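You operate a simulated robot arm through the tools that you are given. There is no shell and no other tool. Be economical: measure what you need, move in short steps, check, and stop when the job is done.

Carry out the task below with a simulated robot arm. There is one attempt and no reset: what you move stays moved.

## Task
Open the front generator box, take the tall grey cup and leave it on the right side of the front generator top and shut the box again. Then turn the front height dial to 4. Then open the sealer table drawer. Do these in the order given. Set down upright: tall grey cup.

Only the result counts: the job must be done as asked and must still hold three seconds after the hand-in. Knocking over, shifting, dropping, spilling or breaking anything else fails it.

## Robot
A 7-joint arm with a fingered hand on a trunk, on a base that drives. Base frame: it is fixed to the floor where the robot stands at the start and does not move with it; the origin is under the middle of the robot, x ahead of it, y to its left, z up. Units: mm, rad, N and s.
Its first joint turns from -2.601 to 2.601 rad. Places, roughly: front generator box [1100, 0, 400]; front height dial [800, 100, 800]; right side of the front generator top [1000, -200, 600]; sealer table drawer [2300, 6500, 700]; tall grey cup [-500, -1250, 750]. Payload 3.5 kg.
The TCP is the grasp point between the finger pads, 30 mm short of the fingertips. In the tool frame z runs along the fingers and y along their closing line. The gripper opens to 104 mm. The gripper's body begins 35 mm behind the TCP. The gripper is a hand of 4 fingers: y runs from the thumb to the fingers, the wrist lies at [-15, -110, -186] in the tool frame.
Orientation is that of the tool frame in the base frame, as a unit quaternion [w, x, y, z]. With the fingers straight down and the wrist toward the robot, the tool's x, y and z point along [0, 1, 0], [1, 0, 0] and [0, 0, -1] of the base frame.

## Interface
- The arm moves only by the tool apply_moves. Its argument "commands" is a list of rows, each a list of 6 numbers: the shift along the tool's x, y, z in mm, then the turn, a rotation vector about the tool's x, y, z in rad. In form: [[x, y, z, ax, ay, az], ...]. A call has 1 to 10 rows; each row shifts and turns the commanded pose from where the row before left it, along the tool's axes as they then stand. Rows are played at 5 a second. More than 50 mm and 0.15 rad between two rows, and nothing of the call is played. A pose out of reach is approached as far as the arm can. The call stops where the force on the tool passes 40 N (or 10 N more than at its start, if that is more) or the arm is blocked; 0.2 s more then pass. In this call time passes only in rows, and 0.2 s behind the last. The reply holds the time, the measured pose of the TCP, the force on the tool along the base axes, the opening and the grip force, in the units named above and with some noise, with the torque about the TCP (base axes, N m) and any sound that the robot's microphone picked up.
- Cameras (640 x 400 px; columns grow to the right, rows downward): "scene" is now at [-6.2, 88.2, 1366.2]; the picture's right is [-0.90, -0.45, 0.00], its down [-0.26, 0.52, -0.82] and it looks along [0.36, -0.73, -0.58] (base axes); focal length 214 px, centre (320, 200). "wrist" rides on the gripper at [61, -92, -130] in the tool frame; the picture's right is [-0.81, 0.28, -0.52], its down [-0.53, -0.71, 0.46] and it looks along [-0.24, 0.64, 0.72] (tool axes); focal length 275 px, centre (320, 200). There is no depth. A picture from a camera that has moved, and an enlarged one, comes with that camera's place and axes in the base frame and with its lens.
- grab_frame(camera): a new picture of that camera. It takes no simulated time.
- move_column(by): slides the trunk up (or, below 0, down) by that many mm; the arm and the scene camera ride with it, the base frame stays. It gives what a move gives, with no picture.
- steer(legs): drives the robot by 1 to 6 legs, each [ahead, left, turn to the left] in mm, mm and rad, along the robot's own axes; the way and the turn of a leg run together, so that a leg with both is an arc; at most 1500 mm and 3.142 rad a leg. The arm and the cameras ride along, it lands a little off, and it stops where it bumps. It gives what a move gives.
- set_fingers(index, middle, ring, thumb_bend, thumb_turn): sets how far each is bent, from 0 (flat) to 1 (curled in); at 0.3 the hand is open as for a grip, at 0.7 the pads meet at the TCP. One left out holds its place. A second passes; each finger stops where it meets its share of the squeeze, and holds until it gets a number again. It is the only way to open and close the hand. It gives what a move gives, with no picture; readings hold the bend of each and the force on the fingers (four entries, about 0 where the hand has none), thumb and palm. thumb_turn goes from beside the hand (0) to across from the fingers (1), as for a grip.
- pan_tilt(pan, tilt): turns the head with the scene camera to pan (to the left, within 2.705 rad either way) and tilt (down, from -0.506 to 1.204), counted from straight ahead of the robot. It gives what a move gives.
- enlarge(camera, box): a new picture of the part [left, top, right, bottom] of that camera's present view, enlarged. It takes no simulated time.
- sign_off(): hands the job in; it is judged then, once.

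Work in short steps. Places have to be worked out from the pictures, the camera data and where the tool is seen: move nearer, look again, correct. Check each grasp and each placing, and mend what went wrong. You have 165 turns and 128 pictures in all, those below and enlarged ones among them. Open the gripper and draw the arm clear of the work before you hand the job in, unless the task says otherwise; then end with one line.

The tools are called after "Emit:" as name(argument=value, ...) on one line, values as JSON. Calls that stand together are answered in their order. apply_moves: Moves the arm, as the interface text tells. Its arguments: {"type":"object","properties":{"commands":{"type":"array","items":{"type":"array","items":{"type":"number"}}}},"required":["commands"]} The other tools are called the same way: move_column (by) slides the trunk up or down; set_fingers (index, middle, ring, thumb_bend, thumb_turn) moves the fingers one by one; steer (legs) drives the base; pan_tilt (pan, tilt) turns the head that bears the scene camera; grab_frame (camera) takes a picture; enlarge (camera, box) takes an enlarged picture of a part of a camera's view; sign_off () hands the job in.

At the start:

```text
clock: 0.0
position: [479.2, -444.8, 1134.6]
tool_rot: [0.0, 0.707, 0.707, 0.0]
force: [0.4, 0.6, -0.5]
ft_torque: [-0.01, 0.01, -0.02]
grip_width: 103.6
grasp_force: 0.0
shape: jaw
bend: [0.3, 0.3, 0.3, 0.3, 0.98]
finger forces: [0.1, 0.1, 0.1, 0.1, 0.1, 0.1]
trunk travel left (down, up): [-400.0, 310.0]
robot x, y, heading: [-0.6, 1.1, 0.002]
head pan, tilt: [-1.108, 0.614]
```

scene: 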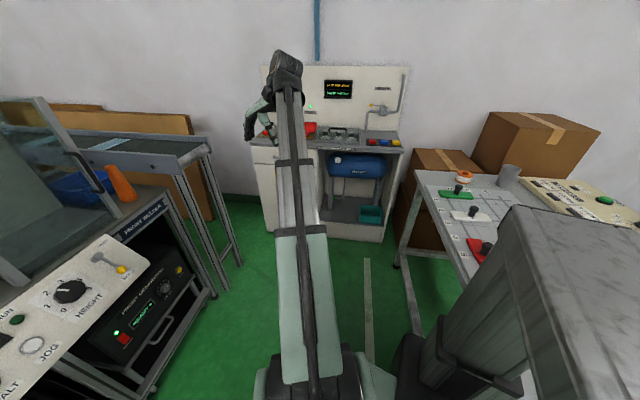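
wrist: 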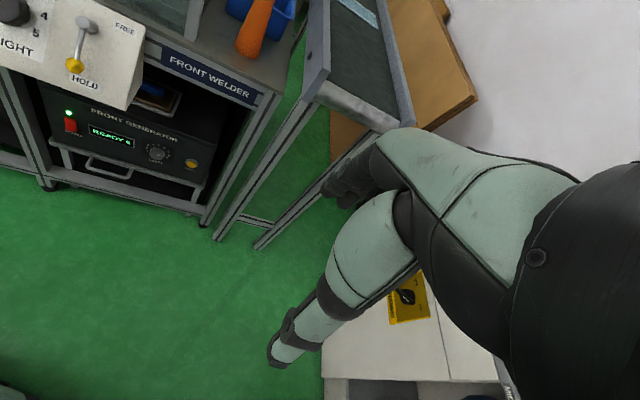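

I'll start by looking ahead at the generator box and back toward the cup.

Emit:
pan_tilt(pan=0, tilt=0.75)

Emit:
grab_frame(camera="scene")

Emit:
pan_tilt(pan=-1.95, tilt=0.5)

Emit:
grab_frame(camera="scene")

```text
clock: 1.3
position: [477.5, -443.9, 1133.8]
tool_rot: [0.0, 0.707, 0.707, 0.0]
force: [-0.2, 0.1, 0.8]
ft_torque: [-0.04, 0.02, -0.02]
grip_width: 103.7
grasp_force: 0.0
shape: jaw
bend: [0.3, 0.3, 0.3, 0.3, 0.98]
finger forces: [0.0, 0.0, 0.0, 0.0, 0.0, 0.0]
trunk travel left (down, up): [-400.0, 310.0]
robot x, y, heading: [0.9, -0.6, 0.002]
head pan, tilt: [0.0, 0.75]
```

```text
125 pictures are left
camera scene: at [37.4, 166.9, 1354.6], right [0.0, -1.0, 0.0], down [-0.68, 0.0, -0.73], along [0.73, 0.0, -0.68], focal length 214 px, centre (320, 200)
```

scene: 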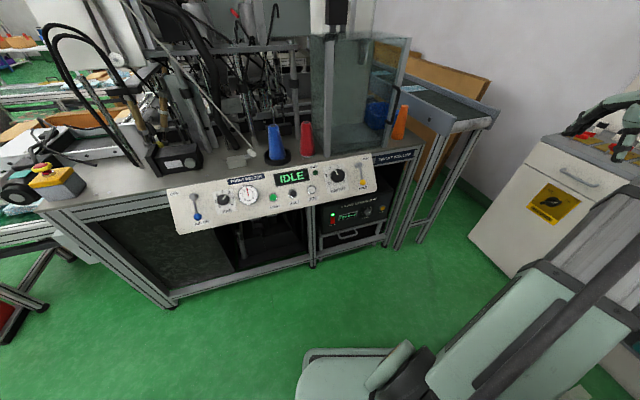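

```text
clock: 3.2
position: [478.6, -443.7, 1134.7]
tool_rot: [0.001, 0.707, 0.707, 0.0]
force: [0.1, -0.3, 0.9]
ft_torque: [0.02, 0.0, -0.01]
grip_width: 103.8
grasp_force: 0.0
shape: jaw
bend: [0.3, 0.3, 0.3, 0.3, 0.98]
finger forces: [0.1, 0.0, 0.0, 0.1, 0.1, 0.0]
trunk travel left (down, up): [-400.0, 310.0]
robot x, y, heading: [-0.6, -1.7, -0.001]
head pan, tilt: [-1.95, 0.499]
```

```text
124 pictures are left
camera scene: at [-79.1, 82.4, 1376.5], right [-0.93, 0.37, 0.0], down [0.18, 0.44, -0.88], along [-0.32, -0.82, -0.48], focal length 214 px, centre (320, 200)
```

scene: 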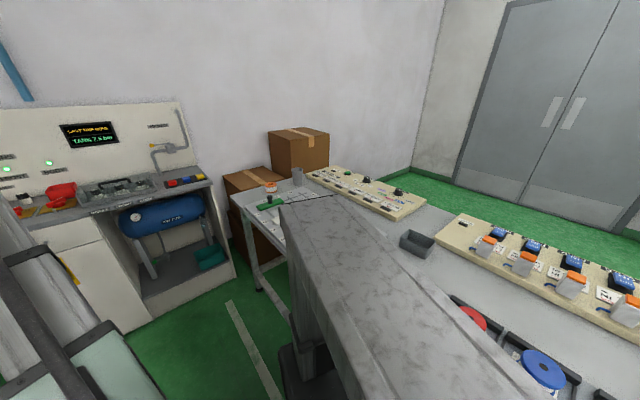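

The cup is near the table edge at about (-450,-1310). Next I'll look at the generator and panel enlarged.

Emit:
pan_tilt(pan=-0.2, tilt=0.8)

Emit:
enlarge(camera="scene", box=[180, 130, 380, 255])

```text
clock: 5.0
position: [478.9, -445.5, 1134.8]
tool_rot: [0.0, 0.707, 0.707, 0.0]
force: [0.7, 0.8, -0.6]
ft_torque: [-0.02, -0.01, -0.01]
grip_width: 103.7
grasp_force: 0.1
shape: jaw
bend: [0.3, 0.3, 0.3, 0.3, 0.98]
finger forces: [0.0, 0.1, 0.0, 0.0, 0.0, 0.1]
trunk travel left (down, up): [-400.0, 310.0]
robot x, y, heading: [-2.1, -0.9, 0.001]
head pan, tilt: [-0.201, 0.799]
```

```text
3.20 times, centred on (280, 192) of scene
camera zoom: at [33.6, 150.8, 1350.6], right [-0.2, -0.98, 0.0], down [-0.7, 0.14, -0.7], along [0.68, -0.14, -0.72], focal length 686 px, centre (448, 224)
```

zoom: 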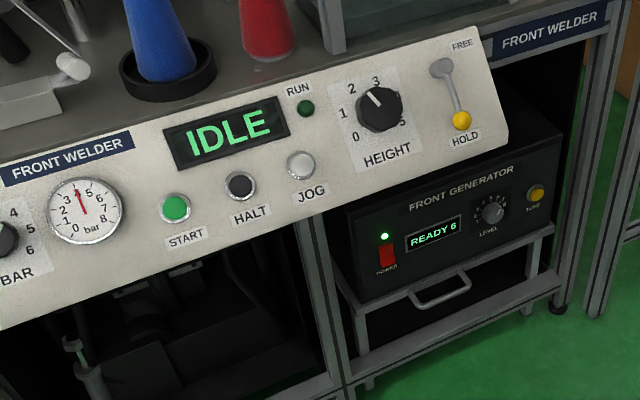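

Triangulated: handle bar about (832, 2, 332), dial about (763, 91, 815). I'll lower the trunk to work low in front of the generator.

Emit:
move_column(by=-390)

Emit:
pan_tilt(pan=-0.2, tilt=0.7)

Emit:
grab_frame(camera="scene")

Emit:
grab_frame(camera="wrist")

```text
clock: 8.8
position: [478.5, -443.0, 746.2]
tool_rot: [0.0, 0.707, 0.707, 0.001]
force: [0.0, 0.0, -0.3]
ft_torque: [-0.04, -0.01, 0.0]
grip_width: 103.8
grasp_force: 0.0
shape: jaw
bend: [0.3, 0.3, 0.3, 0.3, 0.98]
finger forces: [0.0, 0.0, 0.1, 0.1, 0.1, 0.0]
trunk travel left (down, up): [-10.0, 700.0]
robot x, y, heading: [-0.8, -2.0, 0.005]
head pan, tilt: [-0.201, 0.799]
```

```text
clock: 9.4
position: [478.1, -444.3, 744.9]
tool_rot: [0.0, 0.707, 0.707, 0.0]
force: [-0.2, 0.2, 0.3]
ft_torque: [-0.01, 0.03, -0.02]
grip_width: 103.5
grasp_force: 0.1
shape: jaw
bend: [0.3, 0.3, 0.3, 0.3, 0.98]
finger forces: [0.1, 0.0, 0.0, 0.0, 0.0, 0.0]
trunk travel left (down, up): [-10.0, 700.0]
robot x, y, heading: [-0.2, 2.6, -0.004]
head pan, tilt: [-0.201, 0.7]
```

```text
122 pictures are left
camera scene: at [37.8, 150.1, 968.8], right [-0.2, -0.98, 0.0], down [-0.63, 0.13, -0.76], along [0.75, -0.15, -0.64], focal length 214 px, centre (320, 200)
```

scene: 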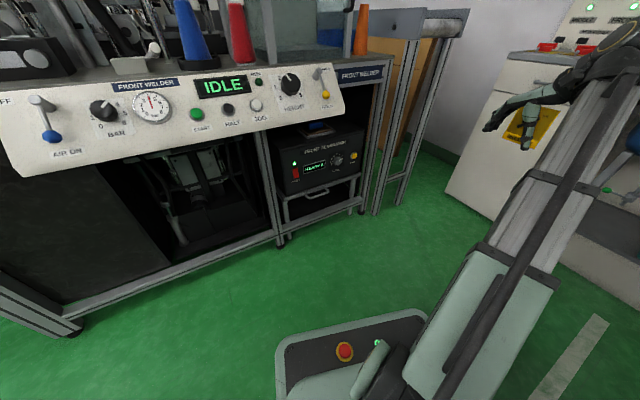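

```text
121 pictures are left
camera wrist: at [387.1, -381.9, 875.5], right [0.28, -0.81, 0.52], down [-0.71, -0.53, -0.46], along [0.64, -0.24, -0.72], focal length 275 px, centre (320, 200)
```

wrist: 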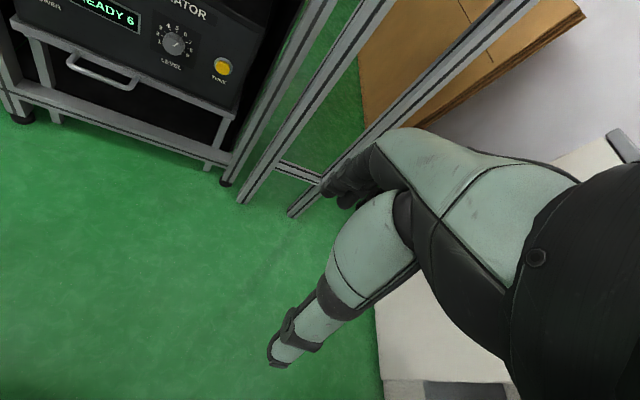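

A blue object seems to sit on the generator top; I'll enlarge that and the handle.

Emit:
enlarge(camera="scene", box=[260, 60, 400, 235])

Emit:
enlarge(camera="wrist", box=[0, 0, 260, 200])

```text
2.29 times, centred on (330, 148) of scene
camera zoom: at [37.8, 150.1, 968.8], right [-0.2, -0.98, 0.0], down [-0.63, 0.13, -0.76], along [0.75, -0.15, -0.64], focal length 490 px, centre (297, 320)
```

zoom: 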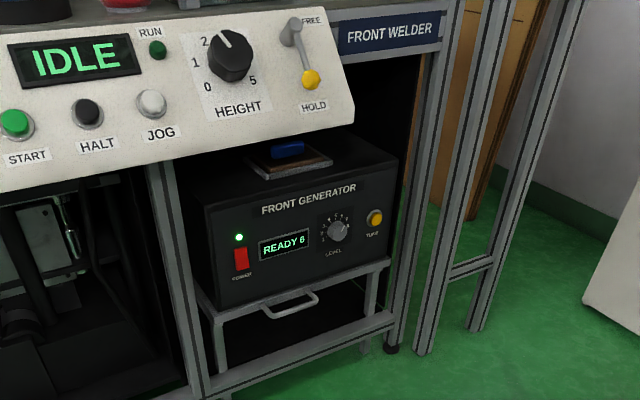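

```text
2.00 times, centred on (130, 100) of wrist
camera zoom: at [387.1, -381.9, 875.5], right [0.28, -0.81, 0.52], down [-0.71, -0.53, -0.46], along [0.64, -0.24, -0.72], focal length 551 px, centre (700, 400)
```

zoom: 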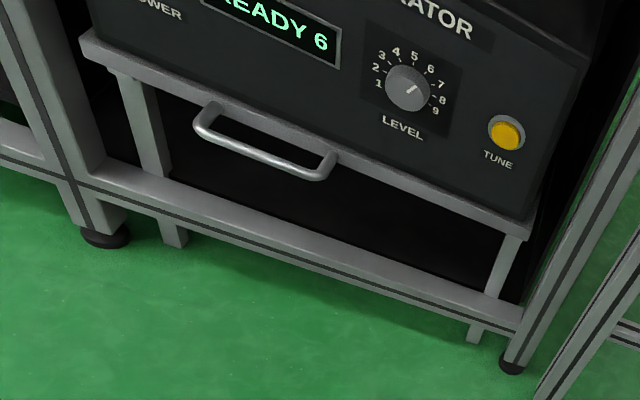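

The generator sits on a sliding tray with a handle, bar about 90 mm wide. I'll bring the hand down and across in front of the generator, well short of it.

Emit:
apply_moves(commands=[[0, 0, 45, 0, 0, 0], [0, 0, 45, 0, 0, 0], [0, 0, 45, 0, 0, 0], [0, 0, 45, 0, 0, 0], [0, 0, 45, 0, 0, 0]])

Emit:
apply_moves(commands=[[44.4, 11, 0, 0, 0, 0], [44.4, 11, 0, 0, 0, 0], [44.4, 11, 0, 0, 0, 0], [44.4, 11, 0, 0, 0, 0], [44.4, 11, 0, 0, 0, 0], [44.4, 11, 0, 0, 0, 0], [44.4, 11, 0, 0, 0, 0], [44.4, 11, 0, 0, 0, 0], [44.4, 11, 0, 0, 0, 0], [44.4, 11, 0, 0, 0, 0]])

Emit:
grab_frame(camera="scene")

Emit:
grab_frame(camera="wrist")

```text
clock: 10.6
position: [478.6, -443.1, 520.7]
tool_rot: [0.001, 0.707, 0.708, 0.0]
force: [-0.7, 0.6, 0.2]
ft_torque: [-0.02, 0.01, -0.03]
grip_width: 103.7
grasp_force: 0.1
shape: jaw
bend: [0.3, 0.3, 0.3, 0.3, 0.98]
finger forces: [0.0, 0.0, 0.0, 0.0, 0.1, 0.0]
trunk travel left (down, up): [-10.0, 700.0]
robot x, y, heading: [-0.4, -1.0, -0.002]
head pan, tilt: [-0.201, 0.7]
```

```text
clock: 12.8
position: [589.3, 0.5, 521.0]
tool_rot: [0.0, 0.708, 0.706, 0.0]
force: [0.8, 0.8, -0.7]
ft_torque: [0.01, -0.01, 0.02]
grip_width: 103.6
grasp_force: 0.0
shape: jaw
bend: [0.3, 0.3, 0.3, 0.3, 0.98]
finger forces: [0.0, 0.0, 0.1, 0.1, 0.1, 0.0]
trunk travel left (down, up): [-10.0, 700.0]
robot x, y, heading: [1.2, 3.1, 0.0]
head pan, tilt: [-0.201, 0.7]
```

```text
118 pictures are left
camera scene: at [37.8, 150.0, 968.8], right [-0.2, -0.98, 0.0], down [-0.63, 0.13, -0.76], along [0.75, -0.15, -0.64], focal length 214 px, centre (320, 200)
```

scene: 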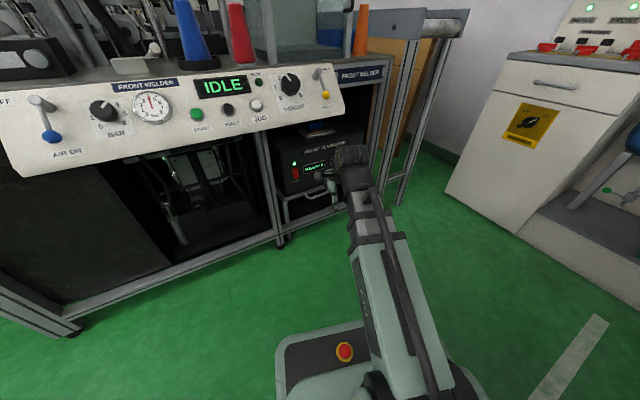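

```text
117 pictures are left
camera wrist: at [497.4, 63.2, 651.1], right [0.27, -0.81, 0.52], down [-0.71, -0.53, -0.46], along [0.64, -0.24, -0.72], focal length 275 px, centre (320, 200)
```

wrist: 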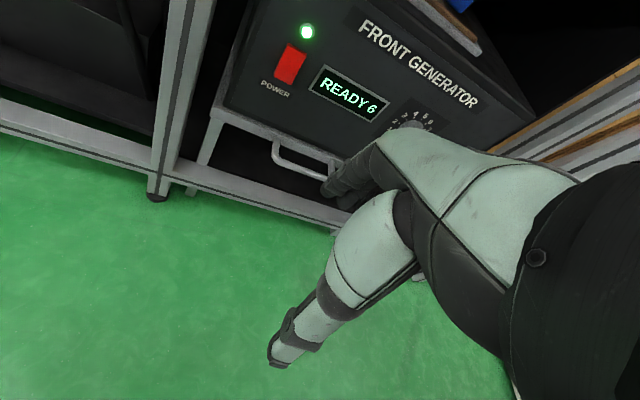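

The hand is centred ahead of the handle. I'll pitch the fingers forward by about 45° while advancing slightly, to get a better view.

Emit:
apply_moves(commands=[[0, 15, 0, -0.13, 0, 0], [0, 15, 0, -0.13, 0, 0], [0, 15, 0, -0.13, 0, 0], [0, 10, 10, -0.13, 0, 0], [0, 10, 10, -0.13, 0, 0], [0, 10, 10, -0.135, 0, 0]])

Emit:
grab_frame(camera="wrist")

Emit:
enlarge(camera="scene", box=[240, 110, 440, 235])

```text
clock: 14.2
position: [673.4, 0.1, 514.1]
tool_rot: [0.271, 0.653, 0.653, 0.271]
force: [-0.1, -0.7, 0.0]
ft_torque: [0.03, -0.02, 0.02]
grip_width: 103.8
grasp_force: 0.1
shape: jaw
bend: [0.3, 0.3, 0.3, 0.3, 0.98]
finger forces: [0.0, 0.0, 0.1, 0.0, 0.0, 0.0]
trunk travel left (down, up): [-10.0, 700.0]
robot x, y, heading: [-1.6, 0.2, 0.001]
head pan, tilt: [-0.201, 0.7]
```

```text
116 pictures are left
camera wrist: at [516.7, 62.2, 541.8], right [-0.17, -0.81, 0.56], down [-0.18, -0.53, -0.83], along [0.97, -0.24, -0.05], focal length 275 px, centre (320, 200)
```

wrist: 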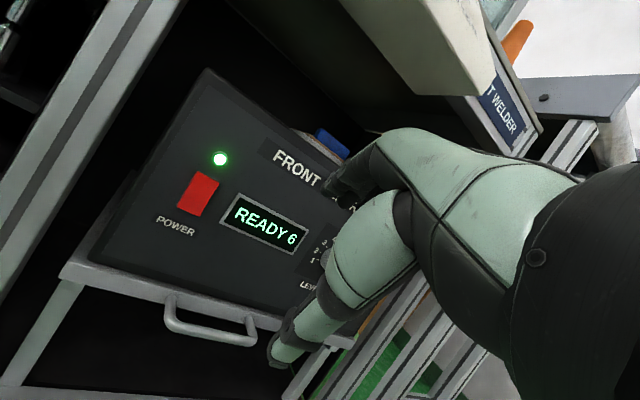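

```text
3.20 times, centred on (340, 172) of scene
camera zoom: at [37.8, 150.1, 968.8], right [-0.2, -0.98, 0.0], down [-0.63, 0.13, -0.77], along [0.75, -0.15, -0.64], focal length 686 px, centre (256, 288)
```

zoom: 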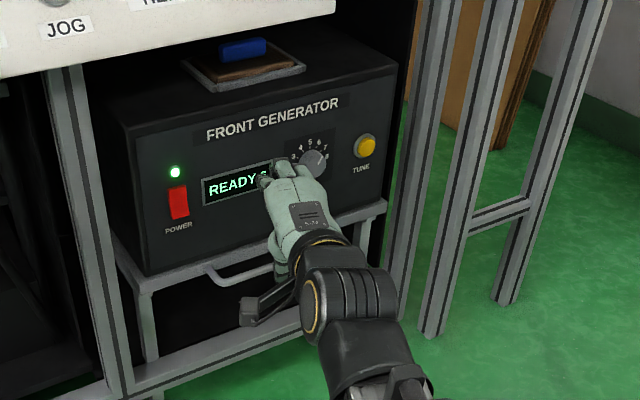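

Refined bar estimate: centre about (823, 0, 321), spanning y ±50. I'll go to a pre-grasp point about 80 mm short and pitch to about 20° below horizontal, partly closing the fingers.

Emit:
apply_moves(commands=[[0, -16, 42.5, 0, 0, 0], [0, -16, 42.5, 0, 0, 0], [0, -16, 42.5, 0, 0, 0], [0, -16, 42.5, 0, 0, 0], [0, 0, 0, -0.143, 0, 0], [0, 0, 0, -0.143, 0, 0], [0, 0, 0, -0.143, 0, 0]])

Emit:
set_fingers(index=0.45, middle=0.45, ring=0.45, thumb_bend=0.4, thumb_turn=1)

Emit:
grab_frame(camera="wrist")

Emit:
enlarge(camera="scene", box=[240, 130, 400, 230])

```text
clock: 15.8
position: [741.4, -55.5, 369.9]
tool_rot: [0.399, 0.573, 0.59, 0.405]
force: [0.9, -0.1, 1.1]
ft_torque: [0.02, -0.01, 0.02]
grip_width: 104.0
grasp_force: 0.1
shape: jaw
bend: [0.3, 0.3, 0.3, 0.3, 0.98]
finger forces: [0.0, 0.0, 0.1, 0.0, 0.1, 0.0]
out of reach, approached as far as the arm can: row 3, 5, 6, 7
trunk travel left (down, up): [-10.0, 700.0]
robot x, y, heading: [0.1, -0.2, 0.001]
head pan, tilt: [-0.201, 0.7]
```

```text
clock: 16.8
position: [741.6, -54.5, 370.4]
tool_rot: [0.398, 0.574, 0.591, 0.404]
force: [0.1, -0.3, -0.4]
ft_torque: [0.01, -0.04, 0.01]
grip_width: 71.9
grasp_force: 0.0
shape: fingers
bend: [0.45, 0.45, 0.45, 0.4, 0.99]
finger forces: [0.0, 0.0, 0.0, 0.0, 0.0, 0.1]
trunk travel left (down, up): [-10.0, 700.0]
robot x, y, heading: [-1.8, 0.9, 0.002]
head pan, tilt: [-0.201, 0.7]
```

```text
114 pictures are left
camera wrist: at [584.6, 3.1, 330.5], right [-0.37, -0.82, 0.45], down [0.19, -0.53, -0.82], along [0.91, -0.22, 0.35], focal length 275 px, centre (320, 200)
```

wrist: 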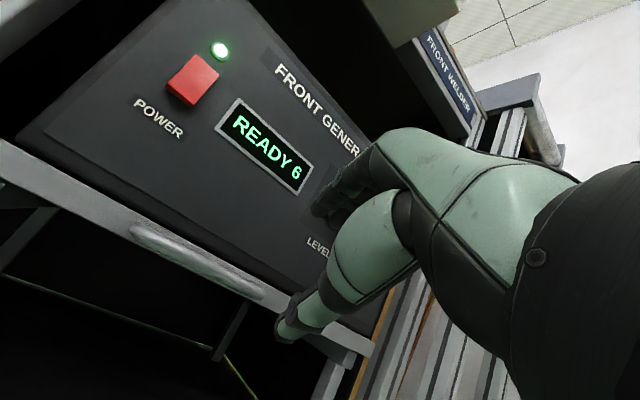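

```text
4.00 times, centred on (320, 180) of scene
camera zoom: at [37.8, 150.1, 968.8], right [-0.2, -0.98, 0.0], down [-0.63, 0.13, -0.76], along [0.75, -0.15, -0.64], focal length 858 px, centre (320, 280)
```

zoom: 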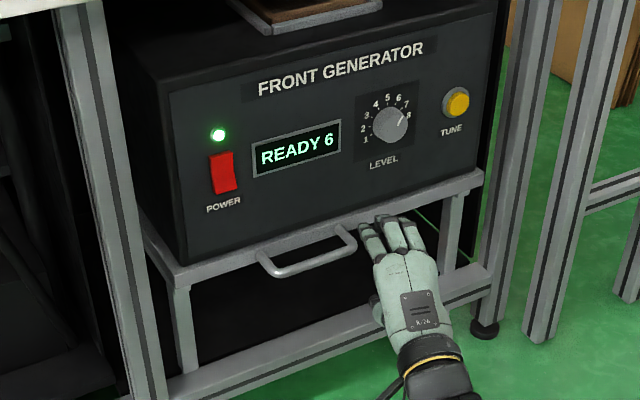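

The bar height is confirmed at z≈322, and it spans y≈-48…58. The arm is too folded here, so I'll drive back 200 mm to give it room.

Emit:
steer(legs=[[-200, 0, 0]])

Emit:
apply_moves(commands=[[0, 0, 0, 0, 0, 0]])

```text
clock: 17.8
position: [707.6, -44.9, 370.2]
tool_rot: [0.396, 0.57, 0.594, 0.407]
force: [0.5, -0.2, 0.2]
ft_torque: [-0.01, 0.0, 0.02]
grip_width: 71.7
grasp_force: 0.1
shape: fingers
bend: [0.45, 0.45, 0.45, 0.4, 0.99]
finger forces: [0.0, 0.1, 0.0, 0.0, 0.1, 0.1]
trunk travel left (down, up): [-10.0, 700.0]
robot x, y, heading: [-36.7, 3.9, 0.01]
head pan, tilt: [-0.201, 0.7]
stopped in leg 1: the robot was blocked; the commanded pose is now the measured one
```

```text
clock: 18.2
position: [707.1, -45.0, 371.3]
tool_rot: [0.397, 0.571, 0.593, 0.406]
force: [-0.6, -0.4, 0.5]
ft_torque: [-0.01, 0.0, -0.01]
grip_width: 71.8
grasp_force: 0.2
shape: fingers
bend: [0.45, 0.45, 0.45, 0.4, 0.99]
finger forces: [0.0, 0.1, 0.0, 0.0, 0.1, 0.0]
trunk travel left (down, up): [-10.0, 700.0]
robot x, y, heading: [-32.1, 1.7, 0.01]
head pan, tilt: [-0.201, 0.7]
```

The robot is blocked behind after 36 mm, so something is close at the back. I'll check the surroundings.

Emit:
pan_tilt(pan=-1.3, tilt=0.8)

Emit:
grab_frame(camera="scene")

Emit:
pan_tilt(pan=2.4, tilt=0.7)

Emit:
grab_frame(camera="scene")

Emit:
pan_tilt(pan=-2.5, tilt=0.7)

Emit:
grab_frame(camera="scene")

```text
clock: 19.5
position: [706.9, -45.2, 370.9]
tool_rot: [0.396, 0.571, 0.593, 0.406]
force: [-1.0, 0.1, -0.6]
ft_torque: [-0.01, -0.01, 0.0]
grip_width: 71.7
grasp_force: 0.0
shape: fingers
bend: [0.45, 0.45, 0.45, 0.4, 0.99]
finger forces: [0.0, 0.0, 0.1, 0.0, 0.0, 0.0]
trunk travel left (down, up): [-10.0, 700.0]
robot x, y, heading: [-33.9, 1.5, 0.012]
head pan, tilt: [-1.3, 0.799]
```

```text
112 pictures are left
camera scene: at [-58.7, 92.3, 960.6], right [-0.96, -0.28, 0.0], down [-0.2, 0.69, -0.7], along [0.19, -0.67, -0.72], focal length 214 px, centre (320, 200)
```

scene: 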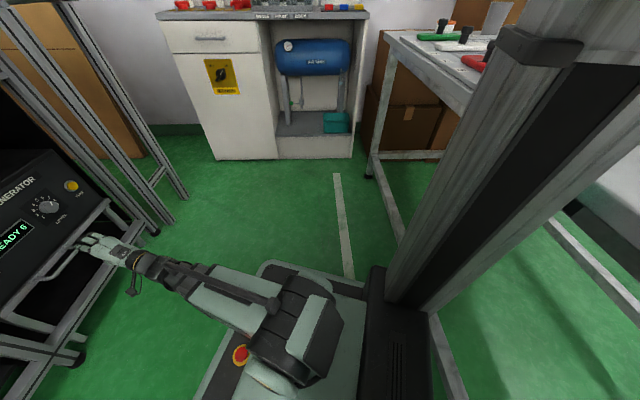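

```text
clock: 22.6
position: [706.9, -44.6, 370.7]
tool_rot: [0.396, 0.571, 0.594, 0.406]
force: [0.1, -0.1, 0.2]
ft_torque: [-0.01, -0.07, -0.03]
grip_width: 71.7
grasp_force: 0.0
shape: fingers
bend: [0.45, 0.45, 0.45, 0.4, 0.99]
finger forces: [0.1, 0.0, 0.0, 0.0, 0.1, 0.1]
trunk travel left (down, up): [-10.0, 700.0]
robot x, y, heading: [-34.8, 2.5, 0.013]
head pan, tilt: [2.4, 0.7]
```

```text
111 pictures are left
camera scene: at [-144.4, 226.5, 968.8], right [0.67, 0.74, 0.0], down [0.48, -0.43, -0.76], along [-0.57, 0.51, -0.64], focal length 214 px, centre (320, 200)
```

scene: 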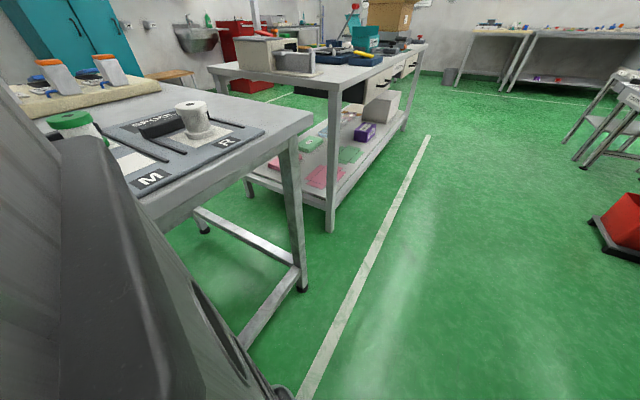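

```text
clock: 26.5
position: [707.1, -44.7, 370.1]
tool_rot: [0.396, 0.57, 0.594, 0.407]
force: [0.4, -0.5, -0.5]
ft_torque: [-0.01, -0.01, 0.02]
grip_width: 71.6
grasp_force: 0.0
shape: fingers
bend: [0.45, 0.45, 0.45, 0.4, 0.99]
finger forces: [0.1, 0.0, 0.0, 0.0, 0.0, 0.0]
trunk travel left (down, up): [-10.0, 700.0]
robot x, y, heading: [-31.8, 3.0, 0.011]
head pan, tilt: [-2.499, 0.7]
```

```text
110 pictures are left
camera scene: at [-148.6, 118.1, 968.8], right [-0.61, 0.79, 0.0], down [0.51, 0.39, -0.76], along [-0.61, -0.46, -0.64], focal length 214 px, centre (320, 200)
```

scene: 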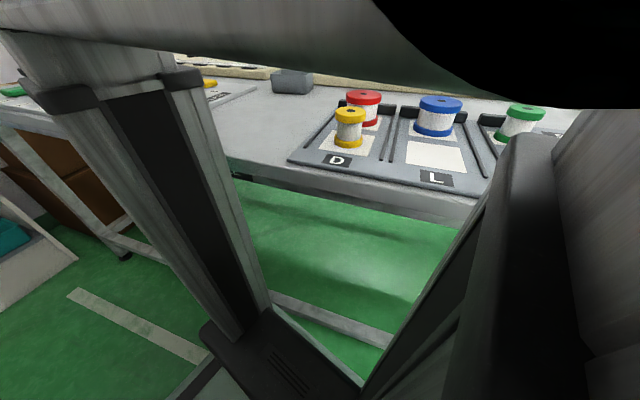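

All the furniture is rotated about 0.31 rad, so the aisle runs obliquely. The rear table blocks straight backing, so I'll slide to the right along the aisle and then turn to face the generator squarely. That way the arm can pull at an offset.

Emit:
steer(legs=[[20, 0, 0], [209, -700, 0]])

Emit:
pan_tilt(pan=0.3, tilt=0.8)

Emit:
grab_frame(camera="scene")

```text
clock: 30.9
position: [944.6, -753.2, 370.9]
tool_rot: [0.396, 0.571, 0.593, 0.406]
force: [0.2, -0.1, -1.3]
ft_torque: [0.02, -0.02, 0.04]
grip_width: 71.3
grasp_force: 0.0
shape: fingers
bend: [0.45, 0.45, 0.45, 0.4, 0.99]
finger forces: [0.0, 0.1, 0.0, 0.0, 0.0, 0.1]
trunk travel left (down, up): [-10.0, 700.0]
robot x, y, heading: [200.0, -707.1, 0.01]
head pan, tilt: [-2.499, 0.7]
```

```text
clock: 33.3
position: [944.0, -752.3, 371.2]
tool_rot: [0.396, 0.57, 0.594, 0.406]
force: [0.2, -0.3, 0.5]
ft_torque: [0.0, -0.01, 0.02]
grip_width: 71.6
grasp_force: 0.0
shape: fingers
bend: [0.45, 0.45, 0.45, 0.4, 0.99]
finger forces: [0.1, 0.1, 0.0, 0.0, 0.1, 0.0]
trunk travel left (down, up): [-10.0, 700.0]
robot x, y, heading: [201.4, -704.8, 0.008]
head pan, tilt: [0.3, 0.799]
```

```text
109 pictures are left
camera scene: at [232.7, -514.3, 960.6], right [0.31, -0.95, 0.0], down [-0.68, -0.22, -0.7], along [0.66, 0.21, -0.72], focal length 214 px, centre (320, 200)
```

scene: 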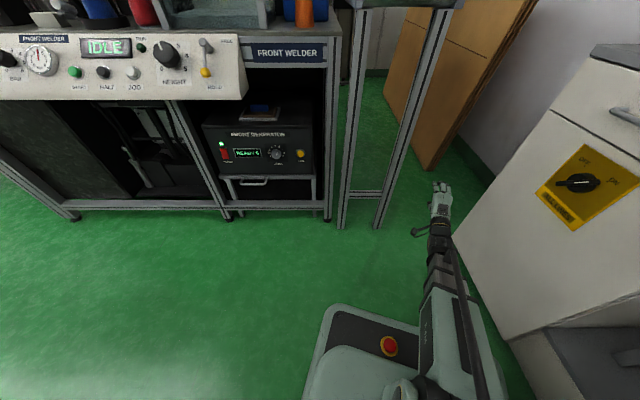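

The view confirms the 0.31 rad rotation. Turning would bring the fingertips close to the conveyor legs, so I'll pull the arm back and up first, then turn.

Emit:
apply_moves(commands=[[0, 10, -25, 0.14, 0, 0], [0, 10, -25, 0.14, 0, 0], [0, 10, -25, 0.14, 0, 0], [0, 10, -20, 0, 0, 0]])

Emit:
steer(legs=[[0, 0, 0.3]])

Emit:
grab_frame(camera="scene")

```text
clock: 34.3
position: [888.3, -753.5, 450.2]
tool_rot: [0.269, 0.641, 0.664, 0.274]
force: [0.8, -0.3, -0.7]
ft_torque: [-0.02, 0.01, 0.01]
grip_width: 71.8
grasp_force: 0.0
shape: fingers
bend: [0.45, 0.45, 0.45, 0.4, 0.99]
finger forces: [0.0, 0.0, 0.0, 0.0, 0.0, 0.0]
out of reach, approached as far as the arm can: row 3
trunk travel left (down, up): [-10.0, 700.0]
robot x, y, heading: [202.2, -702.7, 0.006]
head pan, tilt: [0.3, 0.799]
```

```text
clock: 35.7
position: [871.6, -547.0, 450.2]
tool_rot: [0.224, 0.533, 0.754, 0.312]
force: [1.0, 0.6, 1.0]
ft_torque: [0.0, -0.02, -0.01]
grip_width: 72.0
grasp_force: 0.0
shape: fingers
bend: [0.45, 0.45, 0.45, 0.4, 0.99]
finger forces: [0.0, 0.1, 0.1, 0.0, 0.1, 0.0]
trunk travel left (down, up): [-10.0, 700.0]
robot x, y, heading: [205.2, -704.4, 0.312]
head pan, tilt: [0.3, 0.799]
```

```text
108 pictures are left
camera scene: at [173.8, -514.2, 960.6], right [0.58, -0.82, 0.0], down [-0.59, -0.41, -0.7], along [0.57, 0.4, -0.72], focal length 214 px, centre (320, 200)
```

scene: 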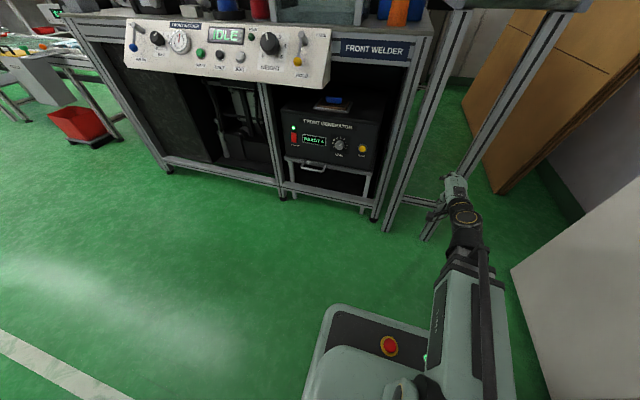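

Now at heading 0.312, squared with the generator. I'll move the TCP sideways (tool x) in front of the handle.

Emit:
apply_moves(commands=[[48, 0, 0, 0, 0, 0], [48, 0, 0, 0, 0, 0], [48, 0, 0, 0, 0, 0], [48, 0, 0, 0, 0, 0], [48, 0, 0, 0, 0, 0], [48, 0, 0, 0, 0, 0], [48, 0, 0, 0, 0, 0], [48, 0, 0, 0, 0, 0], [48, 0, 0, 0, 0, 0], [48, 0, 0, 0, 0, 0]])

Emit:
apply_moves(commands=[[40, 0, 0, 0, 0, 0], [15, 0, 0, 0, 0, 0], [0, -8, 17, -0.143, 0, 0], [0, -8, 17, -0.143, 0, 0], [0, -8, 17, -0.143, 0, 0], [0, 0, 0, 0, 0, 0]])

Emit:
grab_frame(camera="wrist")

Emit:
enlarge(camera="scene", box=[240, 100, 400, 225])

```text
clock: 37.9
position: [713.2, -95.3, 447.6]
tool_rot: [0.225, 0.533, 0.754, 0.312]
force: [0.0, 0.6, 0.0]
ft_torque: [0.03, -0.01, -0.01]
grip_width: 71.8
grasp_force: 0.0
shape: fingers
bend: [0.45, 0.45, 0.45, 0.4, 0.99]
finger forces: [0.1, 0.0, 0.1, 0.0, 0.0, 0.1]
trunk travel left (down, up): [-10.0, 700.0]
robot x, y, heading: [205.2, -706.7, 0.316]
head pan, tilt: [0.3, 0.799]
```

```text
clock: 39.3
position: [718.7, -34.3, 395.2]
tool_rot: [0.333, 0.473, 0.67, 0.465]
force: [0.6, 0.0, -0.9]
ft_torque: [-0.01, -0.01, 0.02]
grip_width: 71.5
grasp_force: 0.0
shape: fingers
bend: [0.45, 0.45, 0.45, 0.4, 0.99]
finger forces: [0.1, 0.0, 0.0, 0.1, 0.1, 0.0]
trunk travel left (down, up): [-10.0, 700.0]
robot x, y, heading: [201.3, -703.4, 0.311]
head pan, tilt: [0.3, 0.799]
```

```text
107 pictures are left
camera wrist: at [554.3, -26.4, 355.5], right [-0.1, -0.89, 0.44], down [0.35, -0.45, -0.82], along [0.93, 0.07, 0.36], focal length 275 px, centre (320, 200)
```

wrist: 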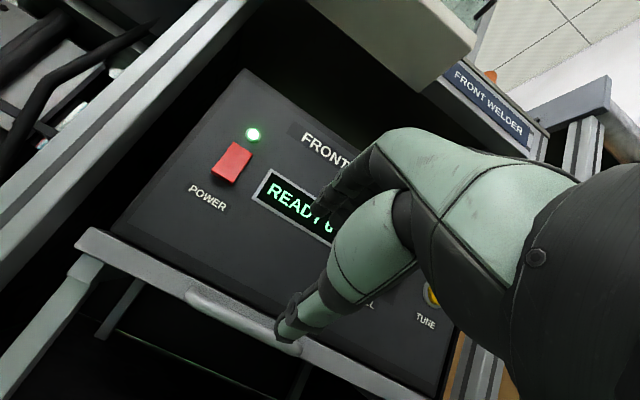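

```text
3.20 times, centred on (320, 162) of scene
camera zoom: at [173.7, -514.1, 960.6], right [0.58, -0.82, 0.0], down [-0.59, -0.41, -0.7], along [0.57, 0.4, -0.72], focal length 686 px, centre (320, 320)
```

zoom: 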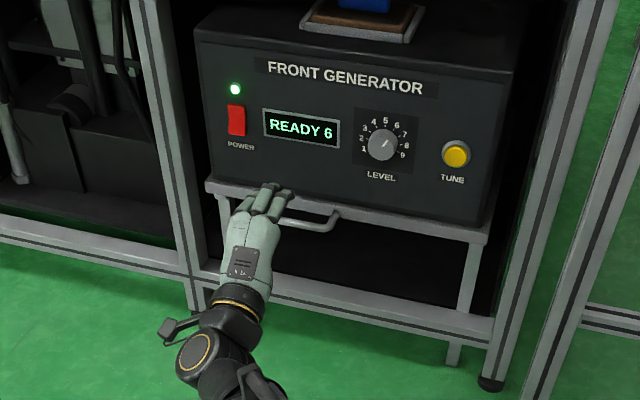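

TCP is at e1≈674 and e2≈-252, centred on the bar (e2 -196…-315, z≈324). I'll advance most of the way and check.

Emit:
apply_moves(commands=[[0, -14, 20, 0, 0, 0], [0, -14, 25, 0, 0, 0], [0, 0, 25, 0, 0, 0], [0, 0, 20, 0, 0, 0]])

Emit:
grab_frame(camera="wrist")

Emit:
enlarge(camera="scene", box=[270, 120, 370, 200])

```text
clock: 40.3
position: [790.3, -9.8, 340.1]
tool_rot: [0.333, 0.473, 0.67, 0.465]
force: [0.2, -0.5, 1.3]
ft_torque: [0.02, 0.0, 0.02]
grip_width: 71.7
grasp_force: 0.1
shape: fingers
bend: [0.45, 0.45, 0.45, 0.4, 0.99]
finger forces: [0.1, 0.1, 0.0, 0.0, 0.0, 0.0]
trunk travel left (down, up): [-10.0, 700.0]
robot x, y, heading: [204.4, -704.9, 0.315]
head pan, tilt: [0.3, 0.799]
```

```text
105 pictures are left
camera wrist: at [624.7, -1.7, 298.8], right [-0.1, -0.89, 0.44], down [0.35, -0.45, -0.82], along [0.93, 0.07, 0.36], focal length 275 px, centre (320, 200)
```

wrist: 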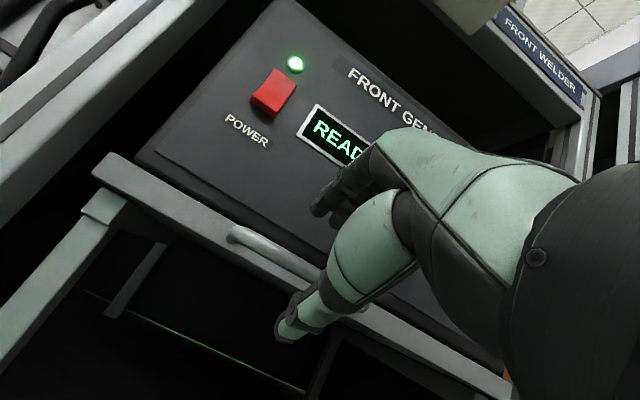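

```text
5.00 times, centred on (320, 160) of scene
camera zoom: at [173.7, -514.2, 960.6], right [0.58, -0.82, 0.0], down [-0.59, -0.41, -0.7], along [0.57, 0.4, -0.72], focal length 1072 px, centre (320, 400)
```

zoom: 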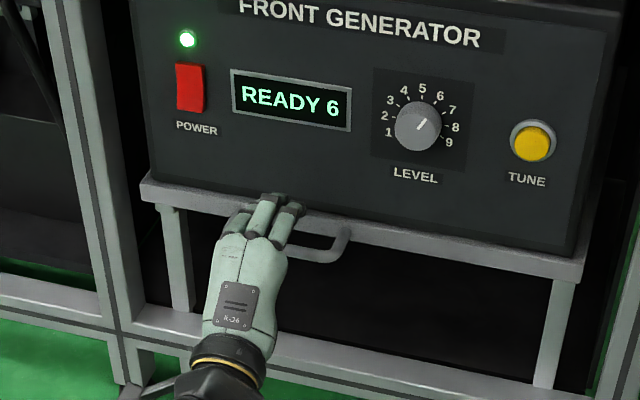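

Alignment holds: bar above the thumb and below the fingers. I'll advance the final 33 mm and close.

Emit:
apply_moves(commands=[[0, -4, 12, 0, 0, 0], [0, -3, 12, 0, 0, 0], [0, 0, 9, 0, 0, 0]])

Emit:
set_fingers(index=0.75, middle=0.75, ring=0.75, thumb_bend=0.75)

Emit:
grab_frame(camera="wrist")

Emit:
enlarge(camera="scene", box=[270, 120, 370, 200])

```text
clock: 41.1
position: [819.1, 1.0, 321.8]
tool_rot: [0.333, 0.473, 0.67, 0.464]
force: [0.5, 0.2, 0.4]
ft_torque: [0.0, -0.03, -0.03]
grip_width: 71.8
grasp_force: 0.1
shape: fingers
bend: [0.45, 0.45, 0.45, 0.4, 0.99]
finger forces: [0.1, 0.0, 0.0, 0.1, 0.0, 0.1]
trunk travel left (down, up): [-10.0, 700.0]
robot x, y, heading: [205.3, -704.1, 0.316]
head pan, tilt: [0.3, 0.799]
```

```text
clock: 42.1
position: [818.6, -0.1, 321.6]
tool_rot: [0.332, 0.473, 0.671, 0.465]
force: [8.0, 2.5, 1.9]
ft_torque: [-0.06, -0.02, 0.18]
grip_width: 0.0
grasp_force: 4.5
shape: fingers
bend: [0.74, 0.74, 0.74, 0.72, 1.0]
finger forces: [0.1, 3.0, 6.6, 0.0, 0.1, 0.1]
trunk travel left (down, up): [-10.0, 700.0]
robot x, y, heading: [201.1, -707.2, 0.312]
head pan, tilt: [0.3, 0.799]
```

```text
103 pictures are left
camera wrist: at [652.2, 7.9, 280.8], right [-0.1, -0.89, 0.44], down [0.35, -0.45, -0.82], along [0.93, 0.07, 0.36], focal length 275 px, centre (320, 200)
```

wrist: 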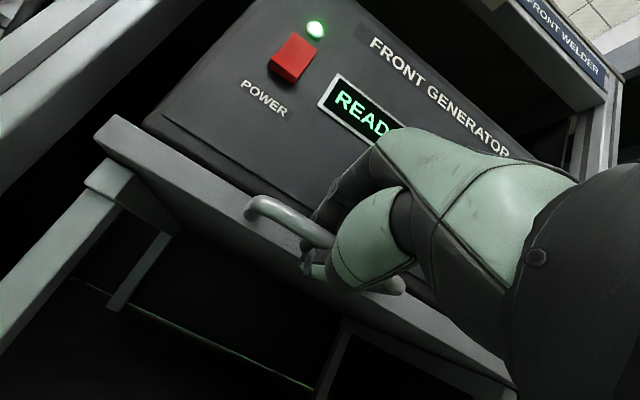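

```text
5.00 times, centred on (320, 160) of scene
camera zoom: at [173.9, -514.2, 960.6], right [0.57, -0.82, 0.0], down [-0.59, -0.41, -0.7], along [0.57, 0.4, -0.72], focal length 1072 px, centre (320, 400)
```

zoom: 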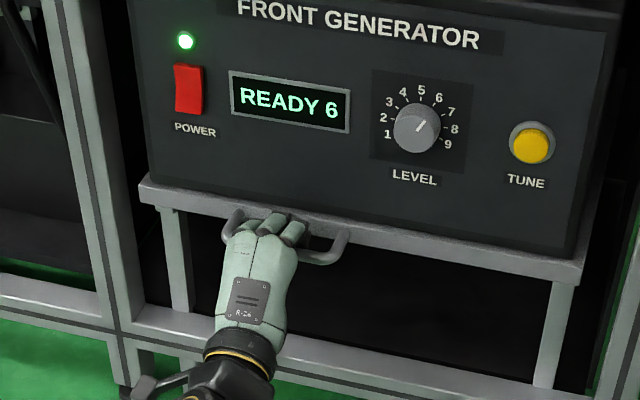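

The fingers look curled around the bar with force on two of them. I'll pull gently straight out and watch the force.

Emit:
apply_moves(commands=[[0, -3.45, -9.4, 0, 0, 0], [0, -5.2, -14, 0, 0, 0], [0, -5.2, -14, 0, 0, 0], [0, -5.2, -14, 0, 0, 0]])

Emit:
enlarge(camera="scene", box=[250, 100, 390, 200])

```text
clock: 43.1
position: [764.8, -18.7, 320.9]
tool_rot: [0.334, 0.474, 0.67, 0.464]
force: [0.5, -0.5, 0.3]
ft_torque: [0.0, -0.03, 0.0]
grip_width: 0.0
grasp_force: 0.0
shape: fingers
bend: [0.74, 0.74, 0.75, 0.72, 1.0]
finger forces: [0.0, 0.1, 0.1, 0.1, 0.0, 0.0]
trunk travel left (down, up): [-10.0, 700.0]
robot x, y, heading: [203.7, -702.0, 0.315]
head pan, tilt: [0.3, 0.799]
```

```text
4.00 times, centred on (320, 150) of scene
camera zoom: at [173.7, -514.1, 960.5], right [0.58, -0.82, 0.0], down [-0.59, -0.41, -0.7], along [0.57, 0.4, -0.72], focal length 858 px, centre (320, 400)
```

zoom: 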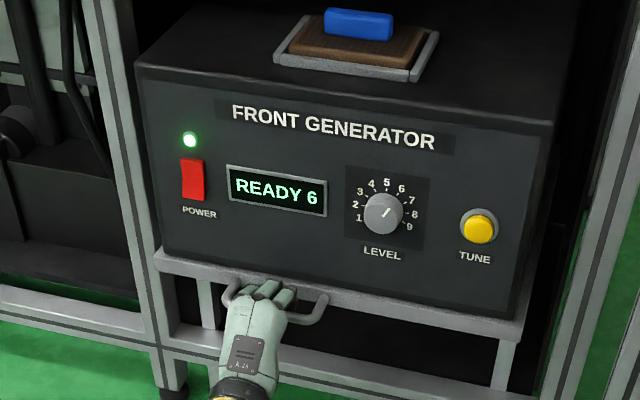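

The knob has shifted in the picture, so the box is sliding with the hand. I'll keep pulling.

Emit:
apply_moves(commands=[[0, -8.6, -23.5, 0, 0, 0], [0, -8.6, -23.5, 0, 0, 0], [0, -8.6, -23.5, 0, 0, 0], [0, -8.6, -23.5, 0, 0, 0], [0, -8.6, -23.5, 0, 0, 0], [0, -8.6, -23.5, 0, 0, 0]])

Emit:
grab_frame(camera="scene")

```text
clock: 44.5
position: [624.0, -69.5, 321.5]
tool_rot: [0.334, 0.474, 0.669, 0.465]
force: [-0.4, 0.0, -0.9]
ft_torque: [-0.01, -0.01, 0.0]
grip_width: 0.1
grasp_force: 0.1
shape: fingers
bend: [0.74, 0.74, 0.75, 0.72, 1.0]
finger forces: [0.1, 0.0, 0.0, 0.1, 0.1, 0.0]
trunk travel left (down, up): [-10.0, 700.0]
robot x, y, heading: [201.7, -705.9, 0.311]
head pan, tilt: [0.3, 0.799]
```

```text
100 pictures are left
camera scene: at [173.7, -514.2, 960.6], right [0.57, -0.82, 0.0], down [-0.59, -0.41, -0.7], along [0.57, 0.4, -0.72], focal length 214 px, centre (320, 200)
```

scene: 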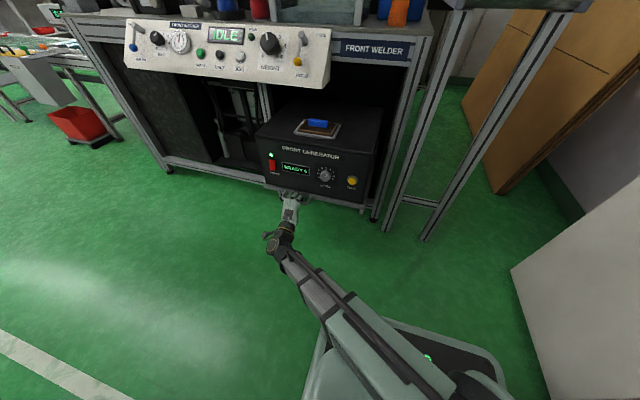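

The box is out about 200 mm. I'll keep pulling until it stops.

Emit:
apply_moves(commands=[[0, -6.9, -18.8, 0, 0, 0], [0, -6.9, -18.8, 0, 0, 0], [0, -6.9, -18.8, 0, 0, 0], [0, -6.9, -18.8, 0, 0, 0], [0, -6.9, -18.8, 0, 0, 0], [0, -6.9, -18.8, 0, 0, 0]])

Emit:
grab_frame(camera="scene")

```text
clock: 45.8
position: [532.7, -99.9, 321.5]
tool_rot: [0.332, 0.476, 0.671, 0.462]
force: [21.1, 13.2, -1.5]
ft_torque: [-0.03, 0.07, 0.37]
grip_width: 0.0
grasp_force: 13.7
shape: fingers
bend: [0.73, 0.73, 0.71, 0.73, 1.0]
finger forces: [9.9, 8.7, 9.1, 0.0, 0.0, 0.0]
trunk travel left (down, up): [-10.0, 700.0]
robot x, y, heading: [201.2, -704.4, 0.31]
head pan, tilt: [0.3, 0.799]
stopped in row 6: the force on the tool passed its limit at 50 N (the readings are from after the stop); the commanded pose is now the measured one
```

```text
99 pictures are left
camera scene: at [175.1, -513.4, 960.5], right [0.57, -0.82, 0.0], down [-0.59, -0.41, -0.7], along [0.57, 0.4, -0.72], focal length 214 px, centre (320, 200)
```

scene: 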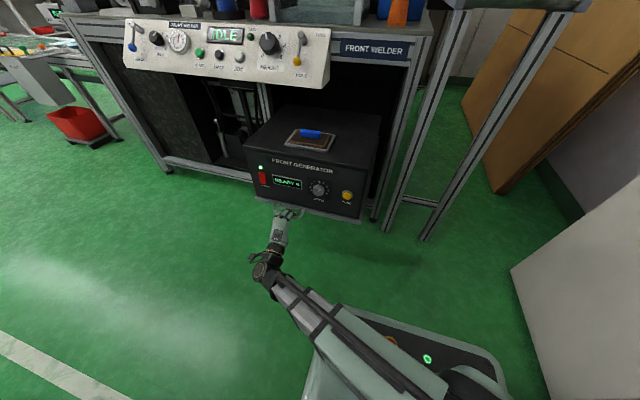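

The box hit its end stop, out about 290–300 mm. I'll relax, open the fingers and back out along the fingers.

Emit:
apply_moves(commands=[[0, 0.5, 2, 0, 0, 0]])

Emit:
set_fingers(index=0.42, middle=0.42, ring=0.42, thumb_bend=0.35)

Emit:
grab_frame(camera="wrist")

Emit:
apply_moves(commands=[[0, 0, -10, 0, 0, 0], [0, 0, -20, 0, 0, 0], [0, 0, -20, 0, 0, 0], [0, 0, -20, 0, 0, 0]])

Emit:
grab_frame(camera="scene")

```text
clock: 46.2
position: [533.2, -99.8, 322.0]
tool_rot: [0.332, 0.475, 0.671, 0.463]
force: [19.6, 12.1, -1.3]
ft_torque: [0.02, 0.05, 0.36]
grip_width: 0.0
grasp_force: 13.0
shape: fingers
bend: [0.74, 0.73, 0.71, 0.73, 1.0]
finger forces: [8.7, 8.0, 8.8, 0.0, 0.0, 0.1]
trunk travel left (down, up): [-10.0, 700.0]
robot x, y, heading: [204.3, -703.0, 0.311]
head pan, tilt: [0.3, 0.799]
```

```text
clock: 47.2
position: [532.6, -100.0, 322.3]
tool_rot: [0.333, 0.475, 0.67, 0.463]
force: [-0.6, -0.4, -0.3]
ft_torque: [0.02, 0.0, 0.0]
grip_width: 81.1
grasp_force: 0.1
shape: fingers
bend: [0.42, 0.42, 0.42, 0.35, 0.98]
finger forces: [0.0, 0.0, 0.1, 0.0, 0.0, 0.1]
trunk travel left (down, up): [-10.0, 700.0]
robot x, y, heading: [201.7, -706.1, 0.314]
head pan, tilt: [0.3, 0.799]
```

```text
98 pictures are left
camera wrist: at [366.8, -91.6, 281.2], right [-0.1, -0.89, 0.44], down [0.34, -0.45, -0.82], along [0.93, 0.07, 0.35], focal length 275 px, centre (320, 200)
```

wrist: 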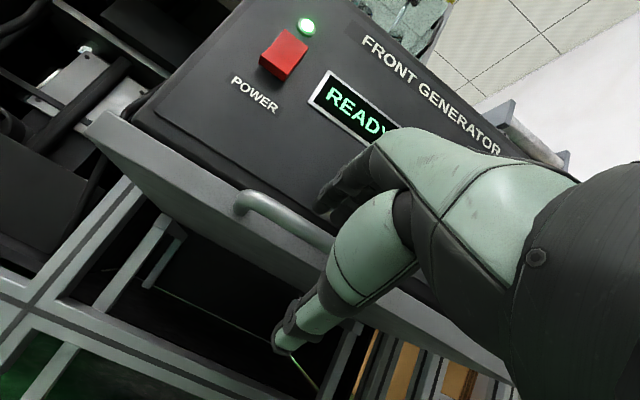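

```text
clock: 48.2
position: [470.1, -121.0, 344.9]
tool_rot: [0.333, 0.475, 0.67, 0.463]
force: [-0.3, 0.0, -0.3]
ft_torque: [-0.05, 0.02, -0.02]
grip_width: 81.3
grasp_force: 0.1
shape: fingers
bend: [0.42, 0.42, 0.42, 0.35, 0.98]
finger forces: [0.1, 0.1, 0.0, 0.1, 0.1, 0.0]
trunk travel left (down, up): [-10.0, 700.0]
robot x, y, heading: [203.9, -704.8, 0.31]
head pan, tilt: [0.3, 0.799]
```

```text
97 pictures are left
camera scene: at [174.2, -513.9, 960.5], right [0.57, -0.82, 0.0], down [-0.59, -0.41, -0.7], along [0.57, 0.4, -0.72], focal length 214 px, centre (320, 200)
```

scene: 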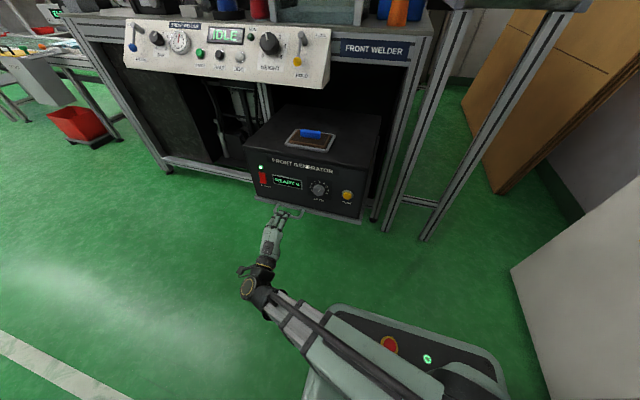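

The hand is clear of the handle. I'll raise the trunk so the arm can swing over the open box, then move forward a little and turn right toward the cup table.

Emit:
move_column(by=520)

Emit:
steer(legs=[[60, 0, 0], [0, 0, -1.2]])

Emit:
pan_tilt(pan=-1.4, tilt=0.7)

Emit:
grab_frame(camera="scene")

```text
refused: 520 is not a number from -400 to 400
```

```text
clock: 52.1
position: [901.4, -720.4, 346.7]
tool_rot: [0.535, 0.77, 0.288, 0.196]
force: [0.4, 0.2, -0.5]
ft_torque: [-0.01, 0.0, 0.01]
grip_width: 81.1
grasp_force: 0.1
shape: fingers
bend: [0.42, 0.42, 0.42, 0.35, 0.98]
finger forces: [0.0, 0.0, 0.1, 0.0, 0.1, 0.0]
trunk travel left (down, up): [-10.0, 700.0]
robot x, y, heading: [261.8, -684.5, -0.883]
head pan, tilt: [0.3, 0.799]
```

```text
clock: 53.9
position: [900.0, -722.3, 347.5]
tool_rot: [0.536, 0.77, 0.287, 0.196]
force: [0.1, -0.4, -0.1]
ft_torque: [0.02, -0.01, 0.0]
grip_width: 81.3
grasp_force: 0.1
shape: fingers
bend: [0.42, 0.42, 0.42, 0.35, 0.98]
finger forces: [0.1, 0.0, 0.0, 0.0, 0.0, 0.0]
trunk travel left (down, up): [-10.0, 700.0]
robot x, y, heading: [261.3, -687.7, -0.881]
head pan, tilt: [-1.4, 0.7]
```

```text
96 pictures are left
camera scene: at [307.0, -611.7, 968.8], right [-0.76, 0.65, 0.0], down [0.42, 0.49, -0.76], along [-0.5, -0.58, -0.64], focal length 214 px, centre (320, 200)
```

scene: 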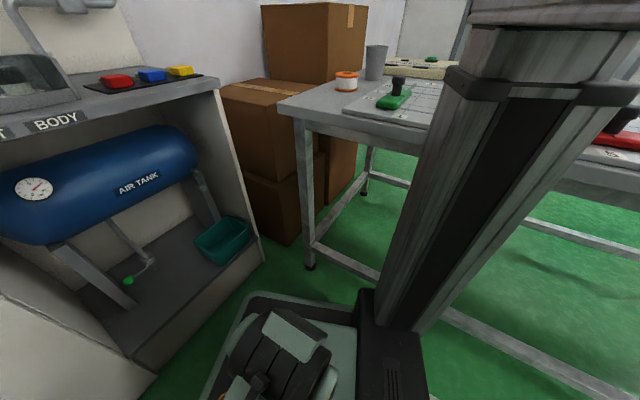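

The column call was refused and the turn ran with the arm low. I'll check at once whether the box was disturbed.

Emit:
pan_tilt(pan=1.2, tilt=0.75)

Emit:
grab_frame(camera="scene")

```text
clock: 56.2
position: [901.8, -720.9, 346.5]
tool_rot: [0.535, 0.77, 0.287, 0.196]
force: [0.1, -0.3, 0.1]
ft_torque: [0.02, 0.0, 0.02]
grip_width: 81.5
grasp_force: 0.1
shape: fingers
bend: [0.42, 0.42, 0.42, 0.35, 0.98]
finger forces: [0.0, 0.0, 0.0, 0.1, 0.0, 0.0]
trunk travel left (down, up): [-10.0, 700.0]
robot x, y, heading: [257.7, -687.5, -0.883]
head pan, tilt: [1.201, 0.75]
```

```text
95 pictures are left
camera scene: at [441.2, -521.6, 964.6], right [0.31, -0.95, 0.0], down [-0.65, -0.21, -0.73], along [0.69, 0.23, -0.68], focal length 214 px, centre (320, 200)
```

scene: 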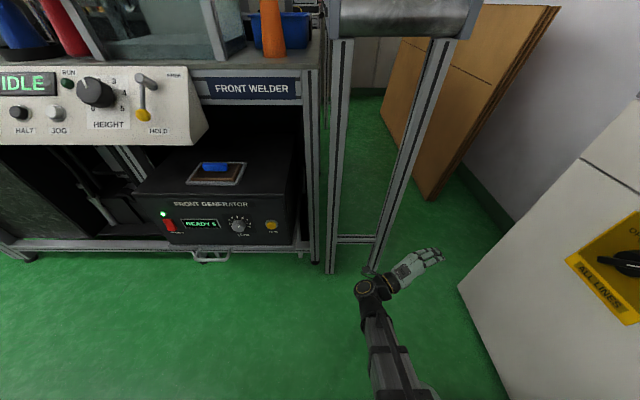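

The box was pushed partly in (bar now at e1≈668) but nothing else was disturbed. I'll raise the trunk, turn back, and reopen it, waiting on each reply this time.

Emit:
move_column(by=390)

```text
clock: 59.9
position: [902.0, -721.3, 737.8]
tool_rot: [0.536, 0.77, 0.287, 0.196]
force: [-0.2, 0.7, -0.4]
ft_torque: [0.03, -0.03, 0.0]
grip_width: 81.4
grasp_force: 0.0
shape: fingers
bend: [0.42, 0.42, 0.42, 0.35, 0.98]
finger forces: [0.0, 0.0, 0.0, 0.0, 0.0, 0.0]
trunk travel left (down, up): [-400.0, 310.0]
robot x, y, heading: [261.2, -688.6, -0.885]
head pan, tilt: [1.201, 0.75]
```

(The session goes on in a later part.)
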